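You operate a simulated robot arm through the tools that you are given. There is no shell and no other tool. Be economical: measure what you need, move in short steps, check, and stop when the job is done.

The job below is to be done with a simulated robot arm. You get a single attempt, and the scene is never put back.

JOB
Re-lay the carton strap: one foam block is off its mark.
Fine: press the red release and stand the green strap end in its holder; then the loose foam block on the bare mark, then the strap end back in its keeper; last work the lever to the pull on the label; dent nothing.

It is judged by the outcome, as a careful person would: the job done as asked, and still so three seconds after it is handed in. It fails if anything else is knocked over, pushed out of place, dropped, spilled or broken.

ROBOT AND FRAMES
A 6-joint arm with a two-finger parallel gripper, fixed in place. Base frame: the origin is at the foot of the arm, x ahead of it, y to its left, z up. Readings come in cm, rad, newtons and seconds.
Its first joint turns from -2.897 to 2.897 rad. Payload 3.91 kg.
The tool frame sits at the grasp point between the pads (the TCP): z along the fingers, y along the line on which they close. The tips reach 3 cm beyond it. Largest opening 11 cm; finger width 2, thickness 1; the body of the gripper, 4.8 by 11.2 cm, starts 5.5 cm behind the TCP.
Orientation is told as [roll, pitch, yaw] about the base's x, y, z axes, in that order, counted from this pose: with the fingers straight down and closing along the base's y, the tool's x points along the base's -x, its y along +y and its z along -z.

CONTROLS
- The arm moves only by the tool play_rows. Its argument "increments" is a list of rows, each an object of numbers (a shift or turn left out is 0, a gripper value left out holds the last): "tx", "ty", "tz": the shift along the tool's x, y, z in units of 200 mm (1.0 is 200 mm); "rx", "ry", "rz": the turn, a rotation vector about the tool's x, y, z in units of 180 degrees (1.0 is 180 degrees); "fingers": the closure in counts, from 0 (fully open) to 255 (shut). In form: [{"tx": .., "ty": .., "tz": .., "rx": .., "ry": .., "rz": .., "fingers": ..}, ...]. A call has 1 to 8 rows; each row is the pose to reach, as a shift and turn from the pose commanded when the call began, along the tool's axes at that moment. A call with a number of a shift or a turn outside -1 to 1 is refused whole. A row lasts 0.2 s, in which the tool goes at most 5 cm and 0.15 rad; a call with a longer step from one row to the next is refused whole, and so is a gripper value outside its range. Where a pose cannot be reached the arm comes as near as it can. A force on the tool above 90 N (or 10 N above the force at the start of the call, whichever is more), or a blocked arm, ends the call early, and 0.2 s more pass. The fingers move at their own pace (about 10.8 cm/s each) and stop on an object; they squeeze with about 34 N. The grip force told is the motor's: it shows also when the fingers shut on nothing. Time passes only in rows, and 0.2 s behind the last, so rows that repeat a pose let the fingers close. The reply holds the time, the measured pose of the TCP, the force on the tool along the base axes, the opening and the grip force, in the units named above and with some noise.
- Cameras (640 x 400 px; columns grow to the right, rows downward): "scene" is fixed at [4.72, 50.05, 143.41]; the picture's right is [-0.66, -0.75, 0.00], its down [-0.60, 0.53, -0.60] and it looks along [0.45, -0.39, -0.80] (base axes); focal length 334 px, centre (320, 200). "wrist" rides on the gripper at [7.7, 0.7, -11.4] in the tool frame; the picture's right is [-0.09, 1.00, 0.00], its down [-0.80, -0.07, -0.59] and it looks along [-0.59, -0.05, 0.80] (tool axes); focal length 270 px, centre (320, 200). There is no depth. A picture from a camera that has moved, and an enlarged one, comes with that camera's place and axes in the base frame and with its lens.
- capture(camera): a new picture of that camera. No time passes.
- raise_lower(by): slides the trunk up (or, below 0, down) by that many cm; the arm rides with it, the base frame stays. It gives what a move gives, with no picture.
- zoom(camera, box): a new picture of the part [left, top, right, bottom] of that camera's present view, enlarged. No time passes.
- close_job(): hands the job in; it is judged then, once.

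Go step by step. Nothing tells you positions but the pictures and the camera data: compare them with the known pose of the tool, close in by small moves and look again before you grip or let go. The budget is 120 turns and 64 pictures, counting those below and the enlarged ones. Unless the task says otherwise, let go and move clear before handing in, and close with one line.

The tools are called after "Request:" as a command line: name --argument value ..., lists and objects as JSON in quotes. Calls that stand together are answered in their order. play_rows: Moves the arm, as the interface text tells. Its arguments: {"type":"object","properties":{"increments":{"type":"array","items":{"type":"object","properties":{"tx":{"type":"number"},"ty":{"type":"number"},"tz":{"type":"number"},"rx":{"type":"number"},"ry":{"type":"number"},"rz":{"type":"number"},"fingers":{"type":"number"}}}}},"required":["increments"]} The other tools are called the same way: raise_lower (by) slides the trunk up or down; capture (camera) takes a picture; zoom (camera, box) takes an enlarged picture of a part of a camera's view; close_job () hands the job in.

At the start:

```text
clock: 0.0
tcp_pos: [46.73, 1.73, 99.04]
tool_rot: [0.0, 0.001, -0.001]
force: [-0.7, -0.1, 0.0]
gripper_width: 10.99
grasp_force: 0.1
trunk travel left (down, up): [-35.0, 19.0]
```

scene: 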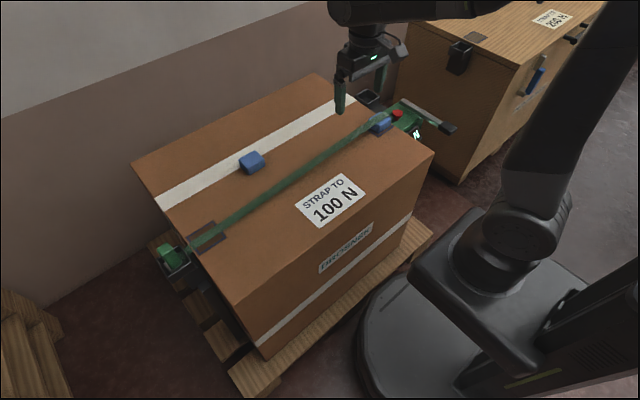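
wrist: 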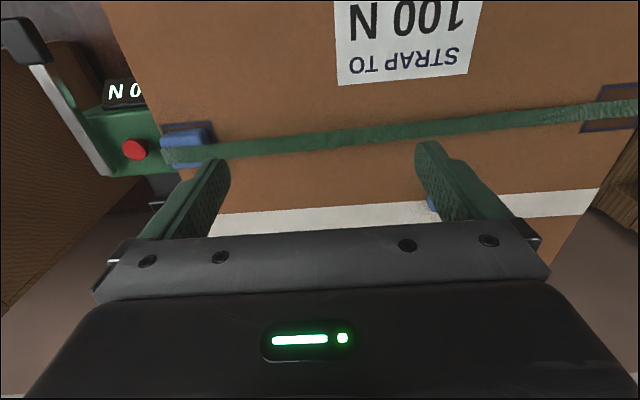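

I see a carton with a green strap, a ratchet with a red button at the right end, one blue block under the strap at the ratchet edge, and one loose block on the top. I'll look closer at each part.

Request:
zoom --camera "scene" --box '[340, 70, 480, 158]'

Request:
zoom --camera "scene" --box '[130, 190, 270, 278]'

Request:
zoom --camera "wrist" --box '[0, 0, 240, 220]'

```text
4.55 times, centred on (410, 114) of scene
camera zoom: at [4.72, 50.05, 143.41], right [-0.66, -0.75, 0.0], down [-0.6, 0.53, -0.6], along [0.45, -0.39, -0.8], focal length 1520 px, centre (-89, 591)
```

zoom: 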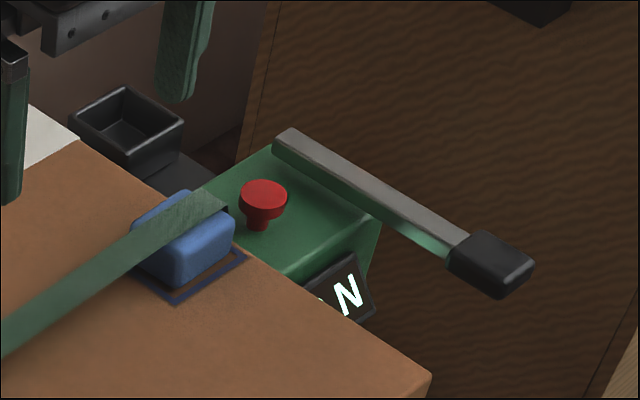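

```text
4.55 times, centred on (200, 234) of scene
camera zoom: at [4.72, 50.05, 143.41], right [-0.66, -0.75, 0.0], down [-0.6, 0.53, -0.6], along [0.45, -0.39, -0.8], focal length 1520 px, centre (866, 46)
```

zoom: 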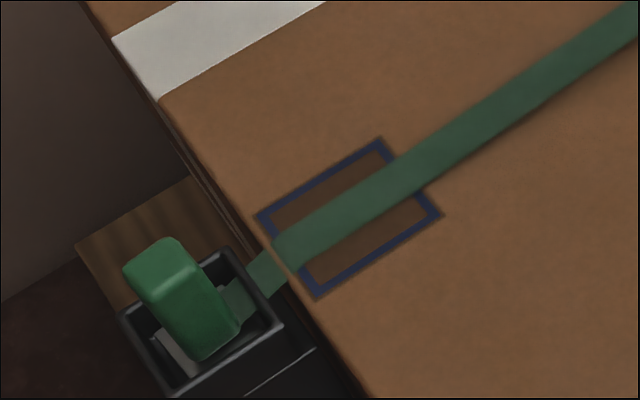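

```text
1.82 times, centred on (120, 110) of wrist
camera zoom: at [38.99, 2.36, 110.48], right [0.09, 1.0, 0.0], down [0.8, -0.07, 0.59], along [0.59, -0.05, -0.8], focal length 491 px, centre (684, 364)
```

zoom: 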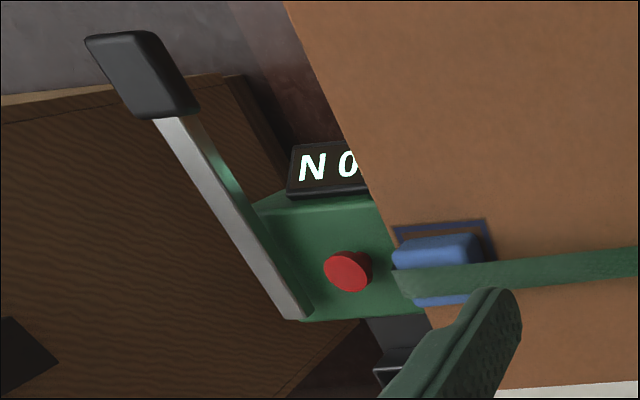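

The top is near z≈69, strap line x≈56, loose block near (69.5, 20.5), bare mark near (56.5, 44). I move towards the keeper end, staying high, to look at the strap end.

Request:
play_rows --increments '[{"ty": 0.24}, {"ty": 0.48}, {"ty": 0.72}, {"ty": 0.95}]'

Request:
play_rows --increments '[{"ty": 0.24}, {"ty": 0.48}, {"ty": 0.72}, {"ty": 0.95}]'

Request:
capture --camera "wrist"

```text
clock: 1.0
tcp_pos: [46.85, 20.91, 99.07]
tool_rot: [0.001, 0.001, 0.001]
force: [-0.5, -0.7, -0.7]
gripper_width: 11.01
grasp_force: 0.1
trunk travel left (down, up): [-35.0, 19.0]
```

```text
clock: 2.0
tcp_pos: [46.86, 39.98, 99.21]
tool_rot: [-0.002, 0.0, -0.001]
force: [-0.5, -1.4, 0.5]
gripper_width: 11.03
grasp_force: 0.1
trunk travel left (down, up): [-35.0, 19.0]
```

```text
58 pictures are left
camera wrist: at [39.11, 40.47, 110.7], right [0.09, 1.0, 0.0], down [0.8, -0.07, 0.59], along [0.59, -0.05, -0.8], focal length 270 px, centre (320, 200)
```

wrist: 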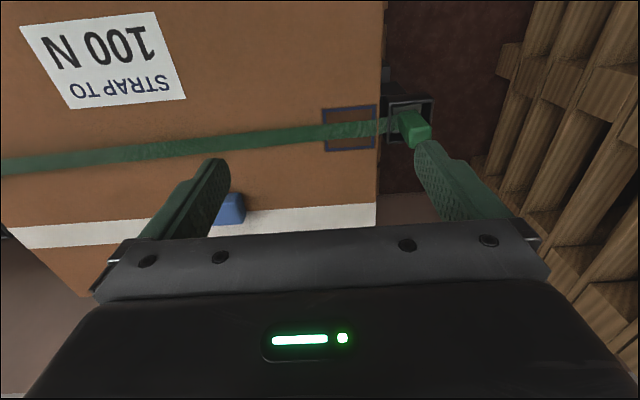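

Request:
zoom --camera "wrist" --box '[300, 80, 460, 180]'

```text
4.00 times, centred on (380, 130) of wrist
camera zoom: at [39.11, 40.47, 110.7], right [0.09, 1.0, 0.0], down [0.8, -0.07, 0.59], along [0.59, -0.05, -0.8], focal length 1081 px, centre (80, 480)
```

zoom: 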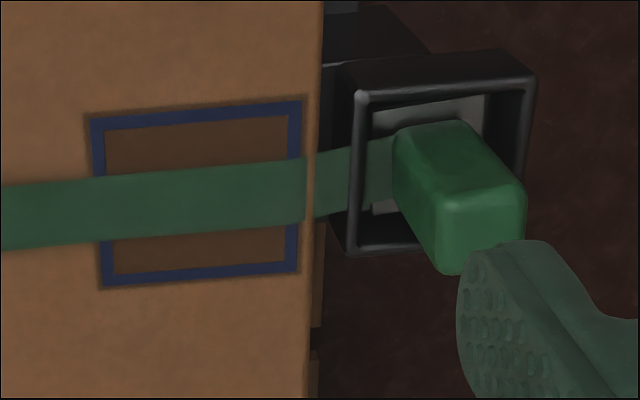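

Handle top is near (55, 52.7, 77) in a keeper rim at z≈71.4. Now I go to the ratchet end for a look at button, holder, lever and display.

Request:
play_rows --increments '[{"ty": -0.25}, {"ty": -0.5}, {"ty": -0.75}, {"ty": -1.0}]'

Request:
play_rows --increments '[{"ty": -0.25}, {"ty": -0.5}, {"ty": -0.75}, {"ty": -1.0}]'

Request:
play_rows --increments '[{"ty": -0.25}, {"ty": -0.5}, {"ty": -0.75}, {"ty": -1.0}]'

Request:
capture --camera "wrist"

Request:
capture --camera "scene"

```text
clock: 3.0
tcp_pos: [46.74, 19.69, 99.08]
tool_rot: [0.001, 0.001, 0.001]
force: [-0.8, 0.2, 0.0]
gripper_width: 11.0
grasp_force: 0.0
trunk travel left (down, up): [-35.0, 19.0]
```

```text
clock: 4.0
tcp_pos: [46.65, -0.35, 99.06]
tool_rot: [0.001, -0.001, 0.001]
force: [0.1, 0.5, -0.3]
gripper_width: 11.01
grasp_force: 0.1
trunk travel left (down, up): [-35.0, 19.0]
```

```text
clock: 5.0
tcp_pos: [46.56, -20.56, 99.07]
tool_rot: [0.0, 0.001, 0.0]
force: [0.1, 0.4, 0.8]
gripper_width: 10.98
grasp_force: 0.1
trunk travel left (down, up): [-35.0, 19.0]
```

```text
56 pictures are left
camera wrist: at [38.8, -19.89, 110.56], right [0.09, 1.0, 0.0], down [0.8, -0.07, 0.59], along [0.59, -0.05, -0.8], focal length 270 px, centre (320, 200)
```

wrist: 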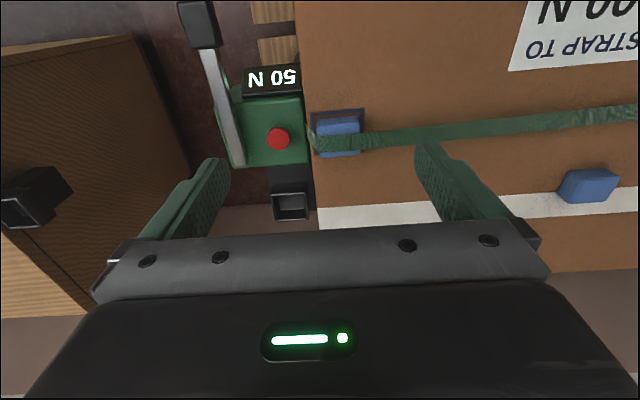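

```text
55 pictures are left
```

scene: 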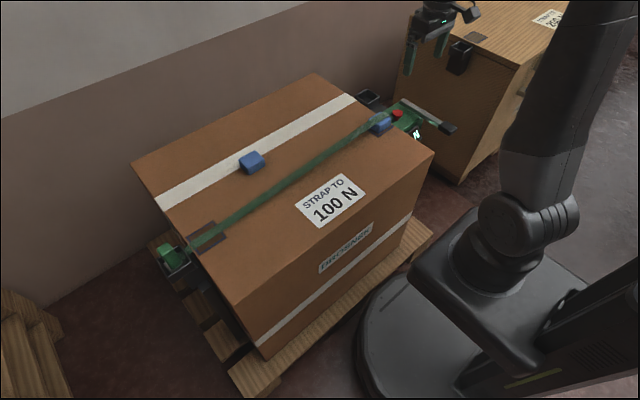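

Request:
zoom --camera "wrist" --box '[170, 0, 394, 230]'

Request:
zoom --camera "scene" --box '[340, 70, 480, 158]'

```text
1.74 times, centred on (282, 115) of wrist
camera zoom: at [38.8, -19.89, 110.56], right [0.09, 1.0, 0.0], down [0.8, -0.07, 0.59], along [0.59, -0.05, -0.8], focal length 470 px, centre (386, 348)
```

zoom: 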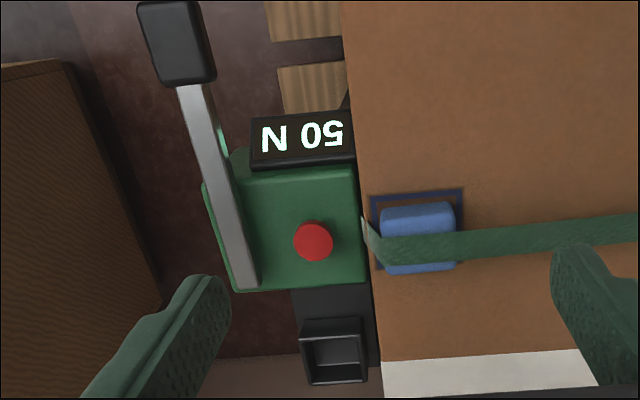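

```text
4.55 times, centred on (410, 114) of scene
camera zoom: at [4.72, 50.05, 143.41], right [-0.66, -0.75, 0.0], down [-0.6, 0.53, -0.6], along [0.45, -0.39, -0.8], focal length 1520 px, centre (-89, 591)
```

zoom: 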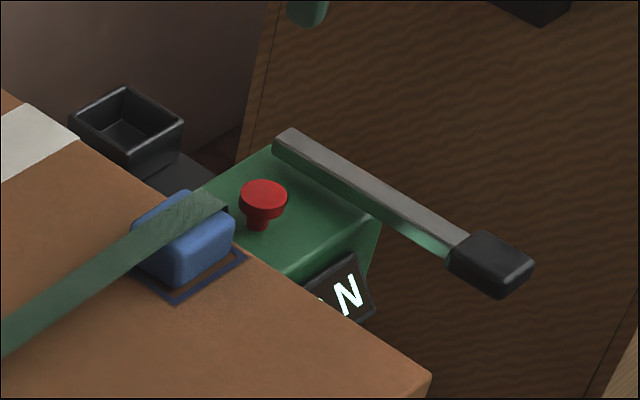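

Display reads 50 N; red button is near (54.3, -27.0, 73.5), the holder cup near (68.4, -27.9, 70.5), and the lever runs along x at y≈-35 with its knob near x=40. I close the fingers and come over the button.

Request:
play_rows --increments '[{"tx": -0.077, "ty": -0.064, "tz": 0.18, "fingers": 255}, {"tx": -0.155, "ty": -0.129, "tz": 0.36}, {"tx": -0.232, "ty": -0.193, "tz": 0.54}, {"tx": -0.31, "ty": -0.258, "tz": 0.72}, {"tx": -0.387, "ty": -0.322, "tz": 0.9}, {"tx": -0.387, "ty": -0.322, "tz": 0.9}]'

Request:
capture --camera "wrist"

Request:
zoom --camera "scene" --box '[340, 50, 480, 138]'

```text
clock: 6.4
tcp_pos: [54.45, -26.76, 81.09]
tool_rot: [0.0, 0.0, 0.0]
force: [0.2, 0.3, 0.4]
gripper_width: 0.0
grasp_force: 33.8
trunk travel left (down, up): [-35.0, 19.0]
```

```text
52 pictures are left
camera wrist: at [46.78, -26.25, 92.57], right [0.09, 1.0, 0.0], down [0.8, -0.07, 0.59], along [0.59, -0.05, -0.8], focal length 270 px, centre (320, 200)
```

wrist: 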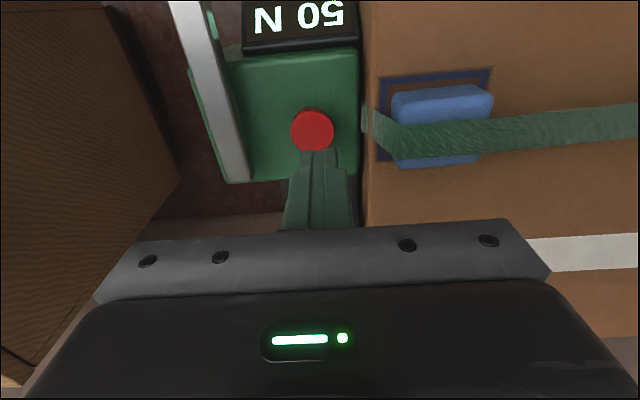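

```text
4.55 times, centred on (410, 94) of scene
camera zoom: at [4.72, 50.05, 143.41], right [-0.66, -0.75, 0.0], down [-0.6, 0.53, -0.6], along [0.45, -0.39, -0.8], focal length 1520 px, centre (-89, 682)
```

zoom: 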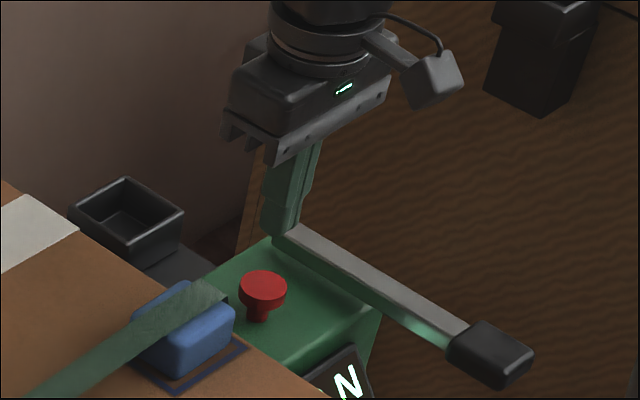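

The tip is nearly over the button (0.6 cm off in y). I press down gently in small steps.

Request:
play_rows --increments '[{"ty": -0.028, "tz": 0.1}, {"ty": -0.028, "tz": 0.2}, {"ty": -0.028, "tz": 0.225}, {"ty": -0.028, "tz": 0.245}]'

Request:
zoom --camera "wrist" --box '[160, 0, 400, 220]'

```text
clock: 7.4
tcp_pos: [54.63, -27.34, 76.07]
tool_rot: [0.001, 0.001, 0.001]
force: [0.7, 0.8, 0.5]
gripper_width: 0.05
grasp_force: 33.9
trunk travel left (down, up): [-35.0, 19.0]
```

```text
1.82 times, centred on (280, 110) of wrist
camera zoom: at [46.77, -26.72, 87.6], right [0.09, 1.0, 0.0], down [0.8, -0.07, 0.59], along [0.59, -0.05, -0.8], focal length 491 px, centre (393, 364)
```

zoom: 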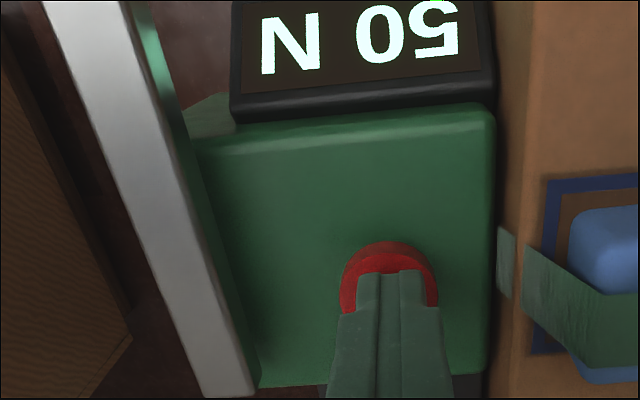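

Request:
play_rows --increments '[{"tz": 0.02}, {"tz": 0.04}, {"tz": 0.06}, {"tz": 0.075}]'

Request:
zoom --camera "wrist" --box '[160, 0, 400, 220]'

```text
clock: 8.4
tcp_pos: [54.43, -27.31, 74.68]
tool_rot: [0.001, 0.0, 0.0]
force: [0.0, -2.4, 2.7]
gripper_width: 0.01
grasp_force: 34.2
trunk travel left (down, up): [-35.0, 19.0]
```

```text
1.82 times, centred on (280, 110) of wrist
camera zoom: at [46.75, -26.69, 86.09], right [0.09, 1.0, 0.0], down [0.8, -0.07, 0.59], along [0.59, -0.05, -0.8], focal length 491 px, centre (393, 364)
```

zoom: 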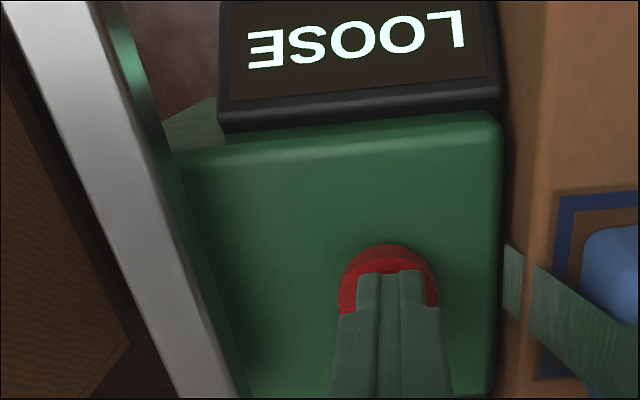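

The display shows LOOSE. I rise and go to the keeper end.

Request:
play_rows --increments '[{"tz": -0.2}, {"tz": -0.4}, {"tz": -0.6}, {"tz": -0.8}, {"tz": -0.9, "fingers": 0}]'

Request:
play_rows --increments '[{"ty": 0.25}, {"ty": 0.5}, {"ty": 0.75}, {"ty": 1.0}]'

Request:
play_rows --increments '[{"ty": 0.25}, {"ty": 0.5}, {"ty": 0.75}, {"ty": 1.0}]'

Request:
play_rows --increments '[{"ty": 0.25}, {"ty": 0.5}, {"ty": 0.75}, {"ty": 1.0}]'

Request:
play_rows --increments '[{"ty": 0.25}, {"ty": 0.5}, {"ty": 0.75}, {"ty": 0.95}]'

Request:
capture --camera "wrist"

Request:
capture --camera "scene"

```text
clock: 9.6
tcp_pos: [54.49, -27.2, 92.62]
tool_rot: [-0.002, 0.001, 0.0]
force: [1.2, 0.1, 0.3]
gripper_width: 8.13
grasp_force: 0.1
trunk travel left (down, up): [-35.0, 19.0]
```

```text
clock: 10.6
tcp_pos: [54.43, -7.12, 92.5]
tool_rot: [0.001, 0.0, 0.0]
force: [0.4, -0.2, 0.4]
gripper_width: 10.98
grasp_force: 0.1
trunk travel left (down, up): [-35.0, 19.0]
```

```text
clock: 11.6
tcp_pos: [54.35, 12.64, 92.5]
tool_rot: [-0.001, -0.001, -0.002]
force: [0.6, -1.1, -0.3]
gripper_width: 11.01
grasp_force: 0.0
trunk travel left (down, up): [-35.0, 19.0]
```

```text
clock: 12.6
tcp_pos: [54.46, 32.71, 92.74]
tool_rot: [-0.001, -0.001, 0.001]
force: [0.3, -0.9, -0.3]
gripper_width: 11.01
grasp_force: 0.0
trunk travel left (down, up): [-35.0, 19.0]
```

```text
clock: 13.6
tcp_pos: [54.55, 51.84, 92.8]
tool_rot: [-0.001, -0.001, 0.001]
force: [-0.2, 0.4, 0.1]
gripper_width: 11.04
grasp_force: 0.1
trunk travel left (down, up): [-35.0, 19.0]
```

```text
48 pictures are left
camera wrist: at [46.79, 52.35, 104.16], right [0.09, 1.0, 0.0], down [0.8, -0.07, 0.59], along [0.59, -0.05, -0.8], focal length 270 px, centre (320, 200)
```

wrist: 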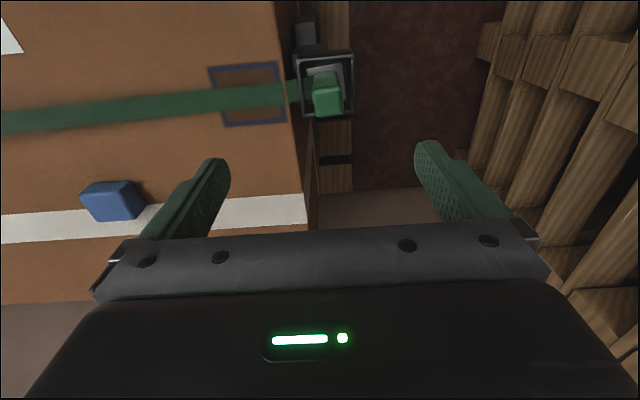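

```text
47 pictures are left
```

scene: 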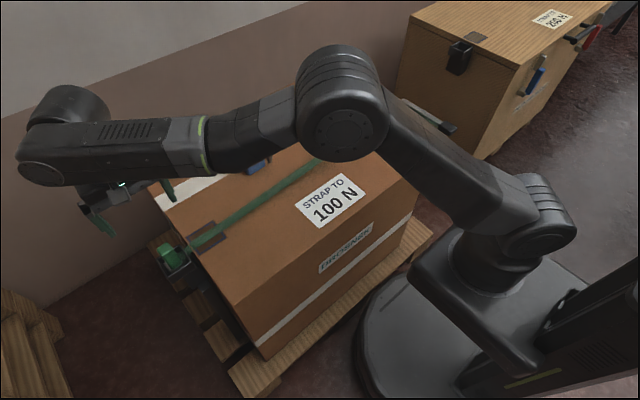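

Request:
zoom --camera "wrist" --box '[240, 30, 400, 130]'

```text
4.00 times, centred on (320, 80) of wrist
camera zoom: at [46.79, 52.35, 104.16], right [0.09, 1.0, 0.0], down [0.8, -0.07, 0.59], along [0.59, -0.05, -0.8], focal length 1081 px, centre (320, 680)
```

zoom: 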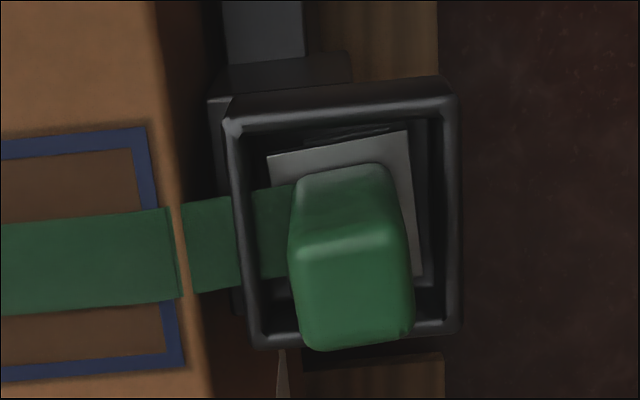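

The arm reaches here. The handle top is about 2.9 cm (y) by 2.4 cm (x) at (55.1, 52.5); I descend to just above grip depth and look.

Request:
play_rows --increments '[{"tx": -0.01, "ty": 0.01, "tz": 0.2, "fingers": 110}, {"tx": -0.025, "ty": 0.033, "tz": 0.4}, {"tx": -0.025, "ty": 0.033, "tz": 0.6}, {"tx": -0.025, "ty": 0.033, "tz": 0.73}, {"tx": -0.025, "ty": 0.033, "tz": 0.73}]'

Request:
capture --camera "wrist"

Request:
zoom --camera "scene" --box '[80, 190, 240, 290]'

```text
clock: 14.8
tcp_pos: [55.06, 52.49, 78.08]
tool_rot: [0.0, -0.001, 0.001]
force: [-1.3, 0.6, -0.1]
gripper_width: 6.27
grasp_force: 0.1
trunk travel left (down, up): [-35.0, 19.0]
```

```text
45 pictures are left
camera wrist: at [47.36, 53.06, 89.5], right [0.09, 1.0, 0.0], down [0.8, -0.07, 0.59], along [0.59, -0.05, -0.8], focal length 270 px, centre (320, 200)
```

wrist: 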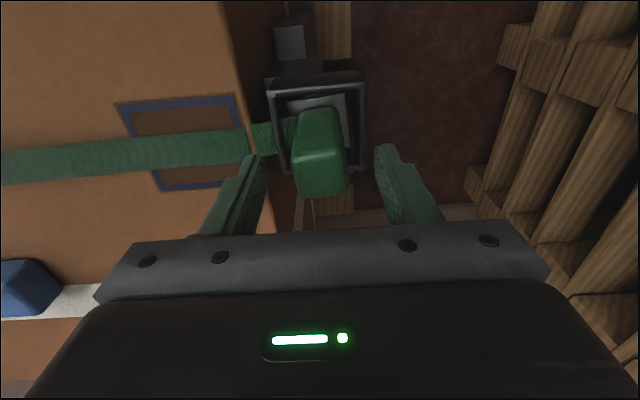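

```text
4.00 times, centred on (160, 240) of scene
camera zoom: at [4.72, 50.05, 143.41], right [-0.66, -0.75, 0.0], down [-0.6, 0.53, -0.6], along [0.45, -0.39, -0.8], focal length 1337 px, centre (960, 40)
```

zoom: 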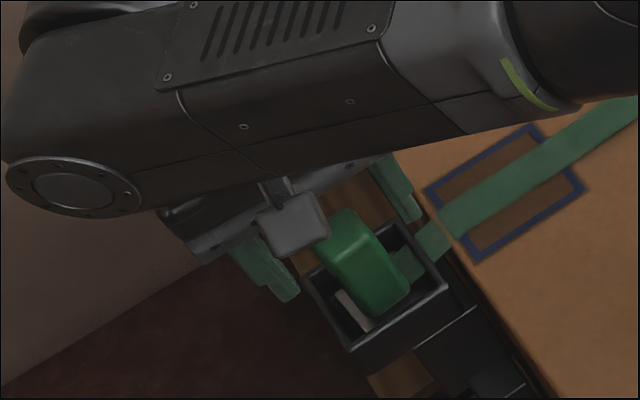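

Well centred. I lower 3.2 cm, so the tips stay above the rim, then close.

Request:
play_rows --increments '[{"tx": 0.01, "tz": 0.08}, {"tx": 0.01, "tz": 0.155}, {"tx": 0.01, "tz": 0.155, "fingers": 255}, {"tx": 0.01, "tz": 0.155}, {"tx": 0.01, "tz": 0.155}]'

Request:
zoom --camera "wrist" --box '[220, 50, 420, 200]'

```text
clock: 16.0
tcp_pos: [54.83, 52.55, 75.02]
tool_rot: [0.0, 0.001, 0.001]
force: [-0.8, 0.2, 0.0]
gripper_width: 3.01
grasp_force: 33.7
trunk travel left (down, up): [-35.0, 19.0]
```

```text
2.67 times, centred on (320, 125) of wrist
camera zoom: at [47.08, 53.09, 86.39], right [0.09, 1.0, 0.0], down [0.8, -0.07, 0.59], along [0.59, -0.05, -0.8], focal length 721 px, centre (320, 400)
```

zoom: 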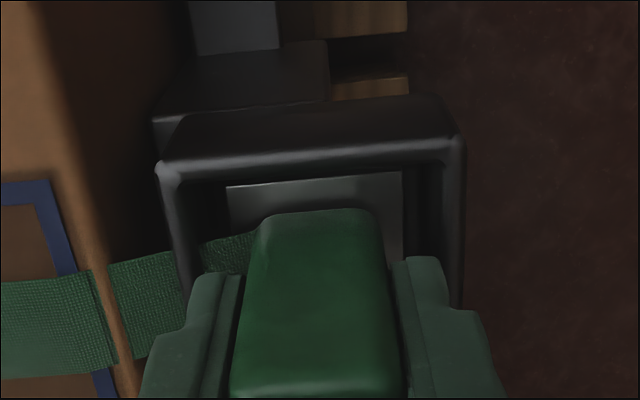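

Gripped at 3.0 cm. I lift slowly and check.

Request:
play_rows --increments '[{"tz": -0.03}, {"tz": -0.08}, {"tz": -0.15}, {"tz": -0.25}, {"tz": -0.4}, {"tz": -0.55}, {"tz": -0.7}]'

Request:
capture --camera "wrist"

Request:
capture --camera "scene"

```text
clock: 17.6
tcp_pos: [54.78, 52.44, 88.79]
tool_rot: [-0.002, 0.0, -0.001]
force: [0.5, 0.1, -0.6]
gripper_width: 2.99
grasp_force: 34.7
trunk travel left (down, up): [-35.0, 19.0]
```

```text
42 pictures are left
camera wrist: at [47.04, 53.15, 100.38], right [0.09, 1.0, 0.0], down [0.8, -0.07, 0.59], along [0.59, -0.05, -0.8], focal length 270 px, centre (320, 200)
```

wrist: 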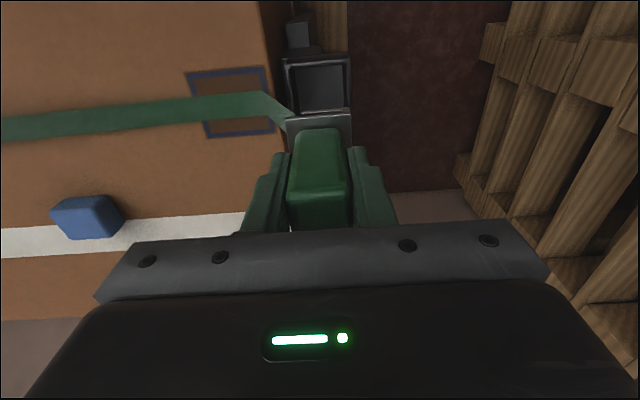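

```text
41 pictures are left
```

scene: 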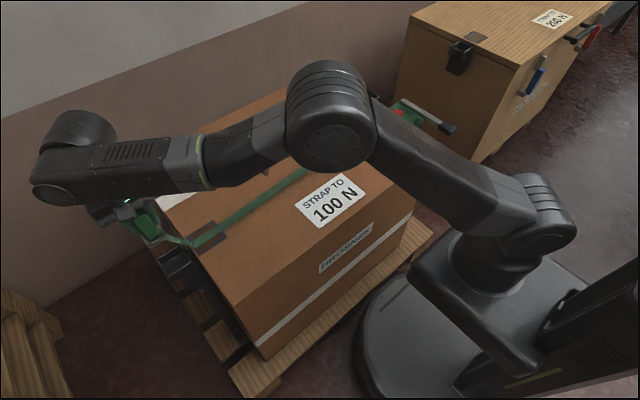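

The strap end is out and held. I carry it to the ratchet side, towards the holder.

Request:
play_rows --increments '[{"ty": -0.22}, {"ty": -0.45}, {"ty": -0.7}, {"ty": -0.95}]'

Request:
play_rows --increments '[{"ty": -0.25}, {"ty": -0.5}, {"ty": -0.75}, {"ty": -1.0}]'

Request:
play_rows --increments '[{"ty": -0.25}, {"ty": -0.5}, {"ty": -0.75}, {"ty": -1.0}]'

Request:
play_rows --increments '[{"ty": -0.24, "tx": -0.05}, {"ty": -0.48, "tx": -0.1}, {"ty": -0.71, "tx": -0.15}, {"ty": -0.95, "tx": -0.2}, {"ty": -1.0, "tx": -0.3}]'

Request:
capture --camera "wrist"

Request:
capture --camera "scene"

```text
clock: 18.6
tcp_pos: [54.68, 33.26, 88.68]
tool_rot: [0.0, -0.001, 0.0]
force: [-1.5, 0.4, -1.5]
gripper_width: 2.95
grasp_force: 34.5
trunk travel left (down, up): [-35.0, 19.0]
```

```text
clock: 19.6
tcp_pos: [54.73, 13.28, 88.99]
tool_rot: [0.0, -0.001, 0.0]
force: [0.1, 1.1, -2.1]
gripper_width: 2.98
grasp_force: 33.9
trunk travel left (down, up): [-35.0, 19.0]
```

```text
clock: 20.6
tcp_pos: [55.07, -6.66, 89.06]
tool_rot: [0.0, 0.0, -0.001]
force: [-0.2, 0.1, -2.0]
gripper_width: 2.96
grasp_force: 33.8
trunk travel left (down, up): [-35.0, 19.0]
```

```text
clock: 21.8
tcp_pos: [60.84, -26.81, 88.82]
tool_rot: [0.0, 0.001, -0.002]
force: [0.3, 0.7, -1.3]
gripper_width: 2.99
grasp_force: 33.8
trunk travel left (down, up): [-35.0, 19.0]
```

```text
40 pictures are left
camera wrist: at [53.07, -26.08, 100.34], right [0.09, 1.0, 0.0], down [0.8, -0.07, 0.59], along [0.59, -0.05, -0.8], focal length 270 px, centre (320, 200)
```

wrist: 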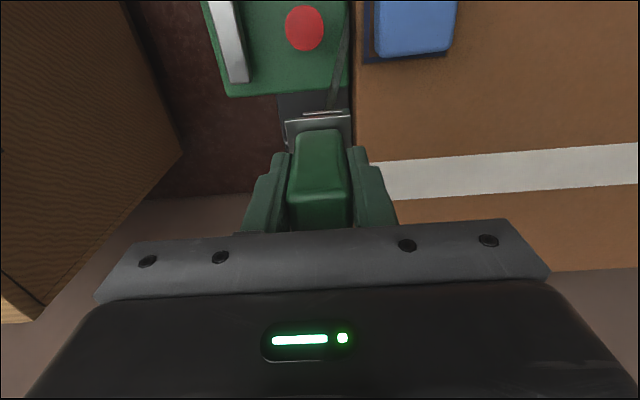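

```text
39 pictures are left
```

scene: 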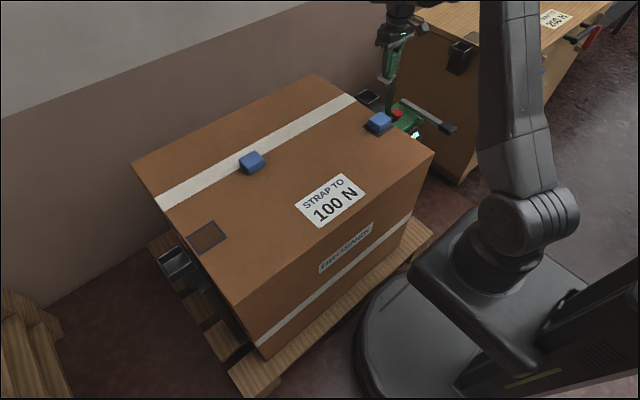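

The handle blocks part of the view; I move above the estimated holder spot (68.3, -27.8) and compare in both pictures.

Request:
play_rows --increments '[{"tx": -0.185, "ty": -0.025}, {"tx": -0.37, "ty": -0.05}, {"tx": -0.37, "ty": -0.05}]'

Request:
capture --camera "wrist"

Request:
zoom --camera "scene" --box '[320, 30, 460, 118]'

```text
clock: 22.6
tcp_pos: [68.13, -27.45, 88.87]
tool_rot: [0.0, 0.001, 0.0]
force: [-0.4, 0.0, -2.0]
gripper_width: 2.97
grasp_force: 33.4
trunk travel left (down, up): [-35.0, 19.0]
```

```text
38 pictures are left
camera wrist: at [60.39, -26.87, 100.28], right [0.09, 1.0, 0.0], down [0.8, -0.07, 0.59], along [0.59, -0.05, -0.8], focal length 270 px, centre (320, 200)
```

wrist: 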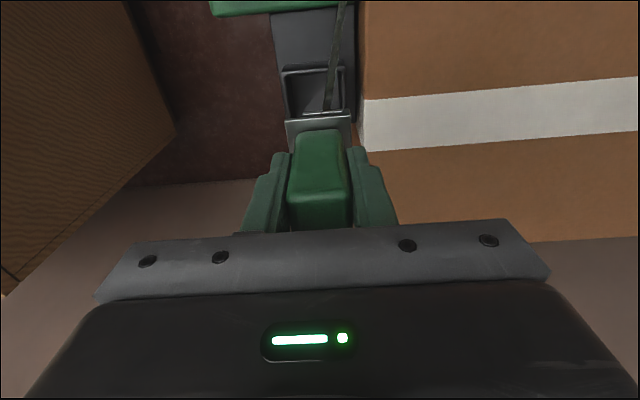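

```text
4.55 times, centred on (390, 74) of scene
camera zoom: at [4.72, 50.05, 143.41], right [-0.66, -0.75, 0.0], down [-0.6, 0.53, -0.6], along [0.45, -0.39, -0.8], focal length 1520 px, centre (2, 773)
```

zoom: 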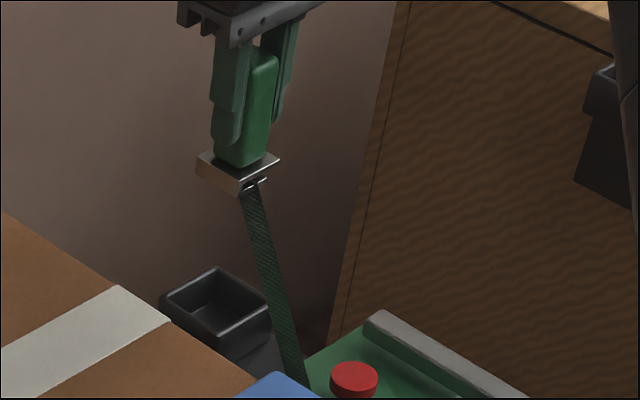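

Request:
zoom --camera "wrist" --box '[240, 40, 400, 140]'

```text
4.00 times, centred on (320, 90) of wrist
camera zoom: at [60.39, -26.87, 100.28], right [0.09, 1.0, 0.0], down [0.8, -0.07, 0.59], along [0.59, -0.05, -0.8], focal length 1081 px, centre (320, 640)
```

zoom: 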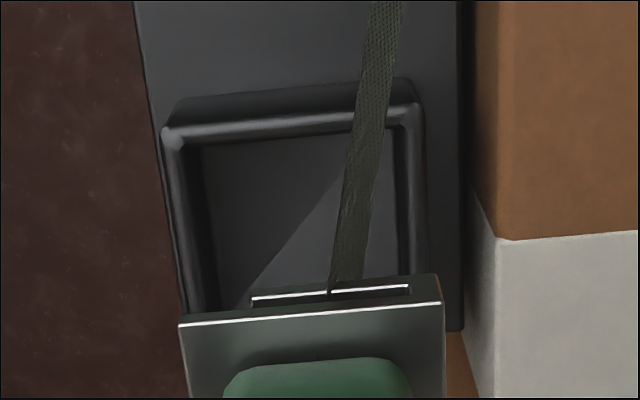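

Holder centre refined to (69.0, -28.0). I shift and descend until the foot plate is just above the rim, then look.

Request:
play_rows --increments '[{"tx": -0.0435, "ty": -0.0275}, {"tx": -0.0435, "ty": -0.0275, "tz": 0.2}, {"tx": -0.0435, "ty": -0.0275, "tz": 0.36}, {"tx": -0.0435, "ty": -0.0275, "tz": 0.43}, {"tx": -0.0435, "ty": -0.0275, "tz": 0.43}]'

Request:
zoom --camera "wrist" --box '[240, 40, 400, 140]'

Request:
zoom --camera "scene" --box '[320, 50, 430, 119]'

```text
clock: 23.8
tcp_pos: [69.05, -28.14, 80.13]
tool_rot: [0.0, -0.001, 0.001]
force: [0.7, -0.1, -1.9]
gripper_width: 2.98
grasp_force: 33.6
trunk travel left (down, up): [-35.0, 19.0]
```

```text
4.00 times, centred on (320, 90) of wrist
camera zoom: at [61.33, -27.5, 91.63], right [0.09, 1.0, 0.0], down [0.8, -0.07, 0.59], along [0.59, -0.05, -0.8], focal length 1081 px, centre (320, 640)
```

zoom: 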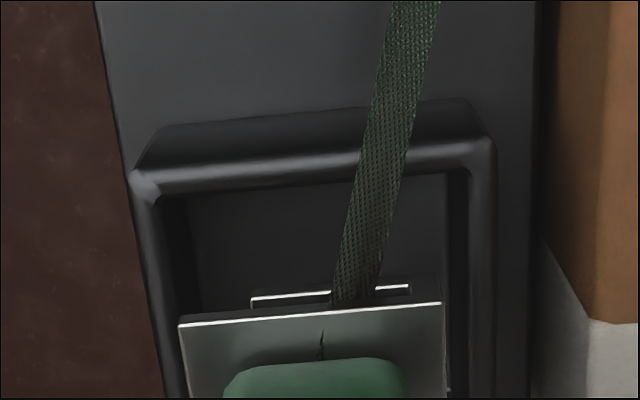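

```text
5.80 times, centred on (375, 84) of scene
camera zoom: at [4.72, 50.05, 143.41], right [-0.66, -0.75, 0.0], down [-0.6, 0.53, -0.6], along [0.45, -0.39, -0.8], focal length 1938 px, centre (1, 870)
```

zoom: 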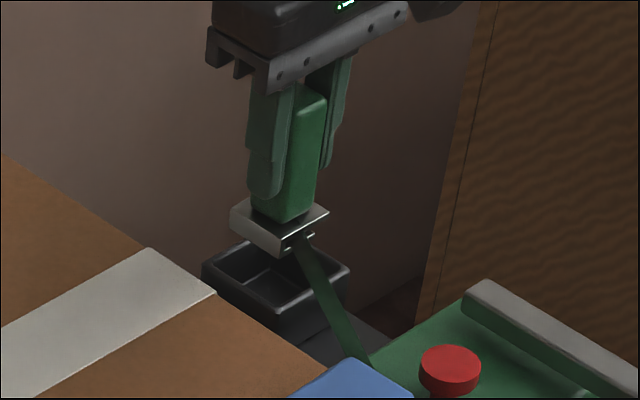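

The foot plate is centred over the cup within about 2 mm. I lower slowly, watching the force.

Request:
play_rows --increments '[{"ty": 0.004, "tz": 0.05}, {"ty": 0.004, "tz": 0.1}, {"ty": 0.004, "tz": 0.15}, {"ty": 0.004, "tz": 0.2}]'

Request:
zoom --camera "wrist" --box '[240, 40, 400, 140]'

Request:
zoom --camera "scene" --box '[320, 50, 430, 119]'

```text
clock: 24.8
tcp_pos: [69.0, -28.01, 76.21]
tool_rot: [0.0, 0.001, 0.001]
force: [-0.2, 0.1, -2.3]
gripper_width: 2.95
grasp_force: 33.8
trunk travel left (down, up): [-35.0, 19.0]
```

```text
4.00 times, centred on (320, 90) of wrist
camera zoom: at [61.25, -27.48, 87.64], right [0.09, 1.0, 0.0], down [0.8, -0.07, 0.59], along [0.59, -0.05, -0.8], focal length 1081 px, centre (320, 640)
```

zoom: 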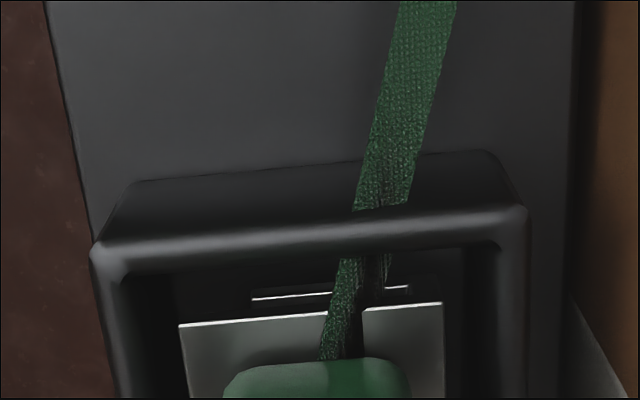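

```text
5.80 times, centred on (375, 84) of scene
camera zoom: at [4.72, 50.05, 143.41], right [-0.66, -0.75, 0.0], down [-0.6, 0.53, -0.6], along [0.45, -0.39, -0.8], focal length 1938 px, centre (1, 870)
```

zoom: 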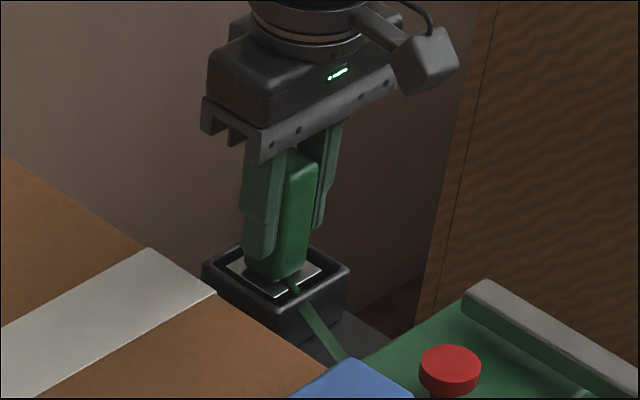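

It is inside the rim. I continue in 3 mm steps until it rests.

Request:
play_rows --increments '[{"tz": 0.015}, {"tz": 0.03}, {"tz": 0.045}, {"tz": 0.055}]'

```text
clock: 25.8
tcp_pos: [69.15, -28.06, 75.1]
tool_rot: [0.001, 0.001, -0.001]
force: [0.6, -0.9, -0.8]
gripper_width: 2.98
grasp_force: 34.4
trunk travel left (down, up): [-35.0, 19.0]
```

Request:
play_rows --increments '[{"tz": 0.008}, {"tz": 0.016}]'

Request:
zoom --camera "scene" --box '[320, 50, 430, 119]'

```text
clock: 26.4
tcp_pos: [69.16, -28.04, 74.91]
tool_rot: [0.0, 0.0, -0.001]
force: [0.2, -0.4, 1.8]
gripper_width: 2.99
grasp_force: 34.4
trunk travel left (down, up): [-35.0, 19.0]
```

```text
5.80 times, centred on (375, 84) of scene
camera zoom: at [4.72, 50.05, 143.41], right [-0.66, -0.75, 0.0], down [-0.6, 0.53, -0.6], along [0.45, -0.39, -0.8], focal length 1938 px, centre (1, 870)
```

zoom: 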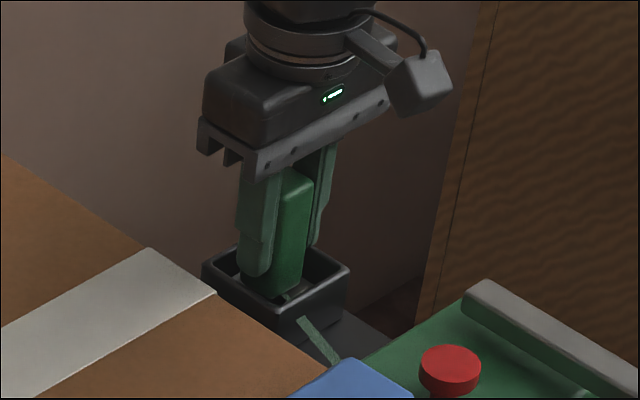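

The foot bottoms with a light contact force, same height as in the keeper. I open a little and back off upward.

Request:
play_rows --increments '[{"tz": 0.0, "fingers": 140}, {"tz": 0.0}, {"tz": -0.05}, {"tz": -0.2}, {"tz": -0.4}, {"tz": -0.6}, {"tz": -0.75}]'

Request:
zoom --camera "scene" --box '[320, 50, 430, 119]'

```text
clock: 28.0
tcp_pos: [69.15, -28.18, 90.15]
tool_rot: [0.001, 0.002, 0.0]
force: [0.3, 0.1, 0.7]
gripper_width: 4.94
grasp_force: 0.0
trunk travel left (down, up): [-35.0, 19.0]
```

```text
5.80 times, centred on (375, 84) of scene
camera zoom: at [4.72, 50.05, 143.41], right [-0.66, -0.75, 0.0], down [-0.6, 0.53, -0.6], along [0.45, -0.39, -0.8], focal length 1938 px, centre (1, 870)
```

zoom: 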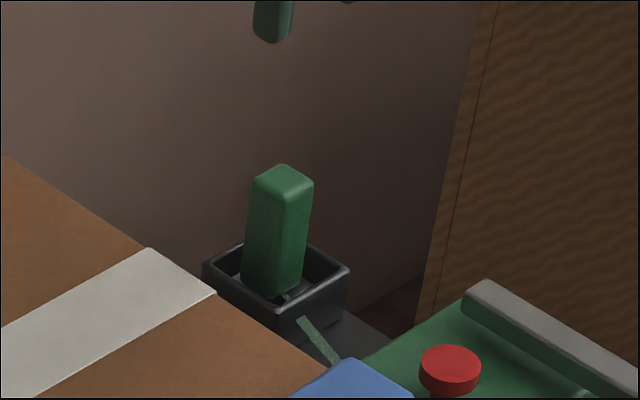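

The strap end stands in its holder. Next the loose foam block: I go there for a close look.

Request:
play_rows --increments '[{"tx": 0.1, "ty": 0.22}, {"tx": 0.2, "ty": 0.45}, {"tx": 0.3, "ty": 0.68}, {"tx": 0.35, "ty": 0.9}]'

Request:
play_rows --increments '[{"ty": 0.25}, {"ty": 0.5}, {"ty": 0.75}, {"ty": 1.0}]'

Request:
play_rows --increments '[{"ty": 0.25}, {"ty": 0.5}, {"ty": 0.5, "fingers": 0}]'

Request:
capture --camera "wrist"

Request:
zoom --camera "scene" --box '[190, 120, 320, 200]'

```text
refused: row 2 steps farther than a row can; nothing moved
```

```text
clock: 29.0
tcp_pos: [68.96, -8.04, 89.81]
tool_rot: [0.0, 0.001, 0.0]
force: [-1.2, 0.3, 0.0]
gripper_width: 4.94
grasp_force: 0.0
trunk travel left (down, up): [-35.0, 19.0]
```

```text
clock: 29.8
tcp_pos: [69.09, 2.09, 89.88]
tool_rot: [0.001, 0.0, -0.001]
force: [-0.4, -0.6, -0.5]
gripper_width: 11.03
grasp_force: 0.2
trunk travel left (down, up): [-35.0, 19.0]
```

```text
29 pictures are left
camera wrist: at [61.37, 2.55, 101.33], right [0.09, 1.0, 0.0], down [0.8, -0.07, 0.59], along [0.59, -0.05, -0.8], focal length 270 px, centre (320, 200)
```

wrist: 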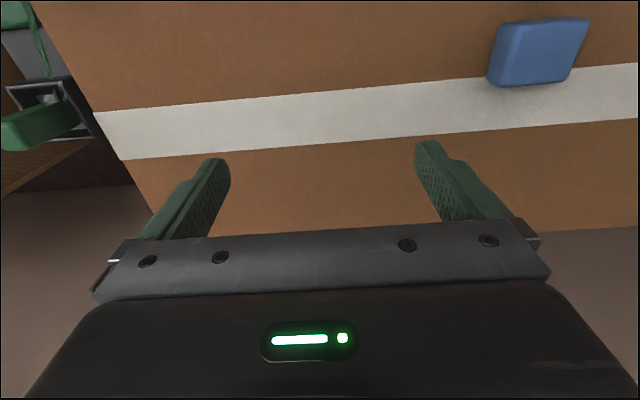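

```text
4.92 times, centred on (255, 160) of scene
camera zoom: at [4.72, 50.05, 143.41], right [-0.66, -0.75, 0.0], down [-0.6, 0.53, -0.6], along [0.45, -0.39, -0.8], focal length 1646 px, centre (640, 397)
```

zoom: 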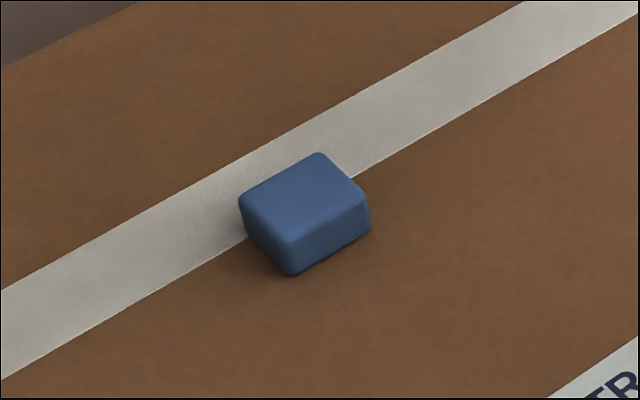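

Request:
play_rows --increments '[{"tx": 0.08, "ty": 0.2}, {"tx": 0.16, "ty": 0.4}, {"tx": 0.24, "ty": 0.6}, {"tx": 0.32, "ty": 0.8}, {"tx": 0.35, "ty": 0.9}]'

Request:
zoom --camera "wrist" --box '[240, 40, 400, 140]'

```text
clock: 31.0
tcp_pos: [61.94, 19.83, 89.97]
tool_rot: [-0.001, 0.001, 0.0]
force: [-0.1, 0.8, -0.7]
gripper_width: 11.0
grasp_force: 0.0
trunk travel left (down, up): [-35.0, 19.0]
```

```text
4.00 times, centred on (320, 90) of wrist
camera zoom: at [54.3, 20.42, 101.39], right [0.09, 1.0, 0.0], down [0.8, -0.07, 0.59], along [0.59, -0.05, -0.8], focal length 1081 px, centre (320, 640)
```

zoom: 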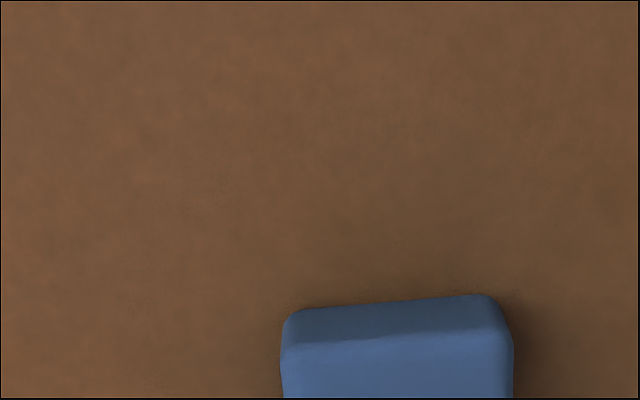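

Request:
zoom --camera "wrist" --box '[280, 90, 440, 190]'

```text
4.00 times, centred on (360, 140) of wrist
camera zoom: at [54.3, 20.42, 101.39], right [0.09, 1.0, 0.0], down [0.8, -0.07, 0.59], along [0.59, -0.05, -0.8], focal length 1081 px, centre (160, 440)
```

zoom: 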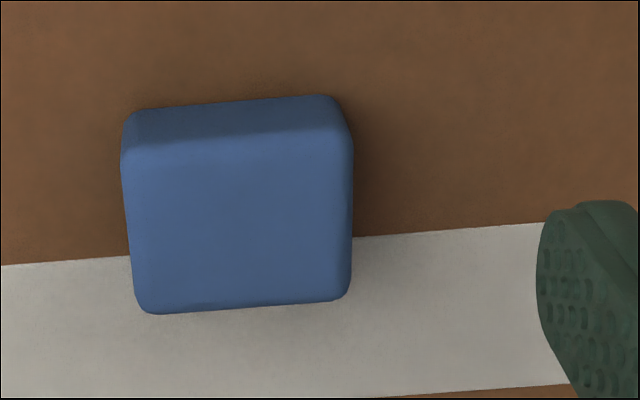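

Carton top works out at z≈71.5; block about 6.1 (y) × 4.9 (x) × 2.8 cm, axis-aligned, centred near (67.1, 21.3). Bare mark centre is (55.05, 43.45). I hover over the block.

Request:
play_rows --increments '[{"tx": -0.09, "ty": 0.025, "tz": 0.17, "fingers": 50}, {"tx": -0.18, "ty": 0.05, "tz": 0.34}, {"tx": -0.258, "ty": 0.0735, "tz": 0.5}, {"tx": -0.258, "ty": 0.0735, "tz": 0.5}]'

Request:
capture --camera "wrist"

Request:
zoom --camera "scene" --box '[190, 100, 330, 188]'

```text
clock: 32.0
tcp_pos: [67.28, 21.27, 79.94]
tool_rot: [-0.001, -0.001, 0.001]
force: [0.4, 0.2, -0.2]
gripper_width: 8.85
grasp_force: 0.0
trunk travel left (down, up): [-35.0, 19.0]
```

```text
25 pictures are left
camera wrist: at [59.46, 21.86, 91.41], right [0.09, 1.0, 0.0], down [0.8, -0.07, 0.59], along [0.59, -0.05, -0.8], focal length 270 px, centre (320, 200)
```

wrist: 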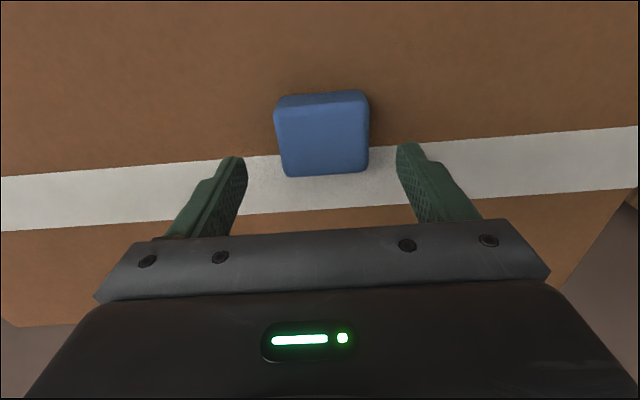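

```text
4.55 times, centred on (260, 144) of scene
camera zoom: at [4.72, 50.05, 143.41], right [-0.66, -0.75, 0.0], down [-0.6, 0.53, -0.6], along [0.45, -0.39, -0.8], focal length 1520 px, centre (593, 454)
```

zoom: 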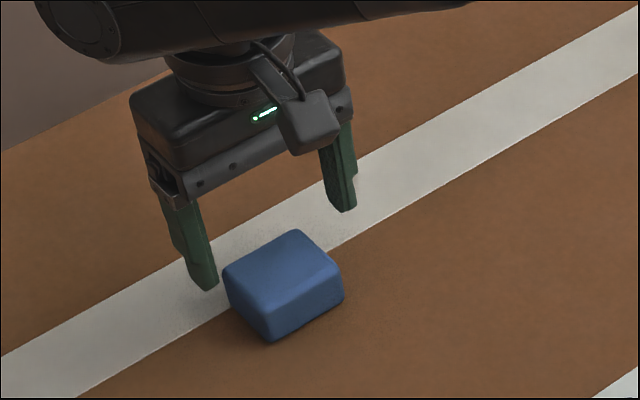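

Centred within 1 mm. I descend and close lightly just to the block's width.

Request:
play_rows --increments '[{"tz": 0.12, "ty": 0.003}, {"tz": 0.235, "ty": 0.003}, {"tz": 0.235, "ty": 0.003, "fingers": 122}, {"tz": 0.235, "ty": 0.003}, {"tz": 0.235, "ty": 0.003}]'

```text
clock: 33.2
tcp_pos: [67.12, 21.45, 75.29]
tool_rot: [-0.002, 0.001, 0.001]
force: [0.3, 0.1, -0.2]
gripper_width: 5.91
grasp_force: 33.8
trunk travel left (down, up): [-35.0, 19.0]
```

Held at 5.9 cm. I lift and carry it over the bare mark.

Request:
play_rows --increments '[{"tz": -0.05}, {"tz": -0.2}, {"tz": -0.4}, {"tz": -0.45, "tx": 0.1, "ty": 0.18}, {"tz": -0.45, "tx": 0.2, "ty": 0.38}, {"tz": -0.45, "tx": 0.3, "ty": 0.55}]'

Request:
play_rows --increments '[{"tx": 0.1, "ty": 0.18}, {"tx": 0.2, "ty": 0.36}, {"tx": 0.3, "ty": 0.54}, {"tx": 0.3, "ty": 0.54}]'

Request:
capture --camera "wrist"

```text
clock: 34.6
tcp_pos: [61.18, 32.44, 84.17]
tool_rot: [0.001, 0.002, -0.002]
force: [-0.4, -0.6, -0.3]
gripper_width: 5.92
grasp_force: 33.9
trunk travel left (down, up): [-35.0, 19.0]
```

```text
clock: 35.6
tcp_pos: [55.12, 43.33, 83.99]
tool_rot: [0.0, 0.0, 0.0]
force: [-0.1, 0.5, -0.7]
gripper_width: 5.91
grasp_force: 33.9
trunk travel left (down, up): [-35.0, 19.0]
```

```text
23 pictures are left
camera wrist: at [47.4, 43.93, 95.49], right [0.09, 1.0, 0.0], down [0.8, -0.07, 0.59], along [0.59, -0.05, -0.8], focal length 270 px, centre (320, 200)
```

wrist: 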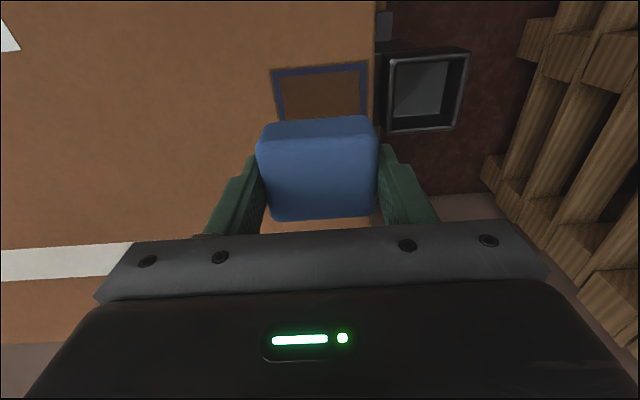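

The mark measures again at centre (55.0, 43.45). I lower the block, stopping just above the surface to check.

Request:
play_rows --increments '[{"tx": 0.004, "ty": 0.005, "tz": 0.15}, {"tx": 0.004, "ty": 0.005, "tz": 0.3}, {"tx": 0.004, "ty": 0.005, "tz": 0.4}, {"tx": 0.004, "ty": 0.005, "tz": 0.4}]'

Request:
zoom --camera "wrist" --box '[220, 50, 420, 230]'

Request:
zoom --camera "scene" --box '[140, 190, 280, 278]'

```text
clock: 36.6
tcp_pos: [55.28, 43.49, 76.09]
tool_rot: [0.0, 0.0, -0.001]
force: [0.3, 0.3, 0.4]
gripper_width: 5.91
grasp_force: 34.0
trunk travel left (down, up): [-35.0, 19.0]
```

```text
2.22 times, centred on (320, 140) of wrist
camera zoom: at [47.48, 44.01, 87.47], right [0.09, 1.0, 0.0], down [0.8, -0.07, 0.59], along [0.59, -0.05, -0.8], focal length 601 px, centre (320, 333)
```

zoom: 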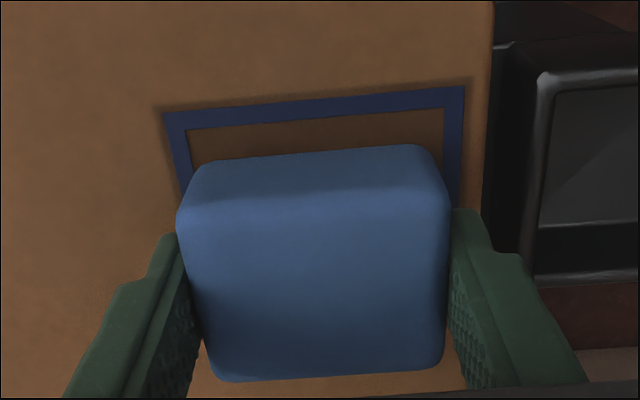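

```text
4.55 times, centred on (210, 234) of scene
camera zoom: at [4.72, 50.05, 143.41], right [-0.66, -0.75, 0.0], down [-0.6, 0.53, -0.6], along [0.45, -0.39, -0.8], focal length 1520 px, centre (820, 46)
```

zoom: 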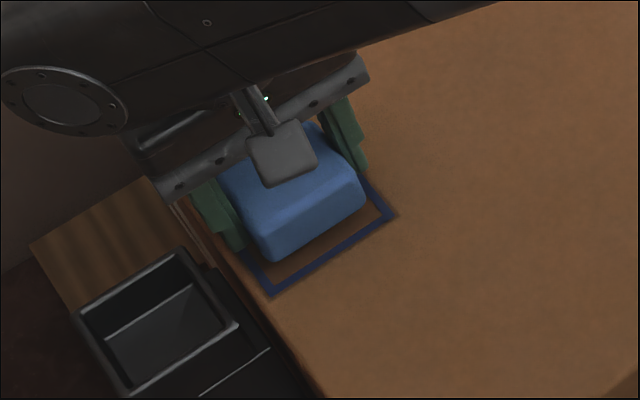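

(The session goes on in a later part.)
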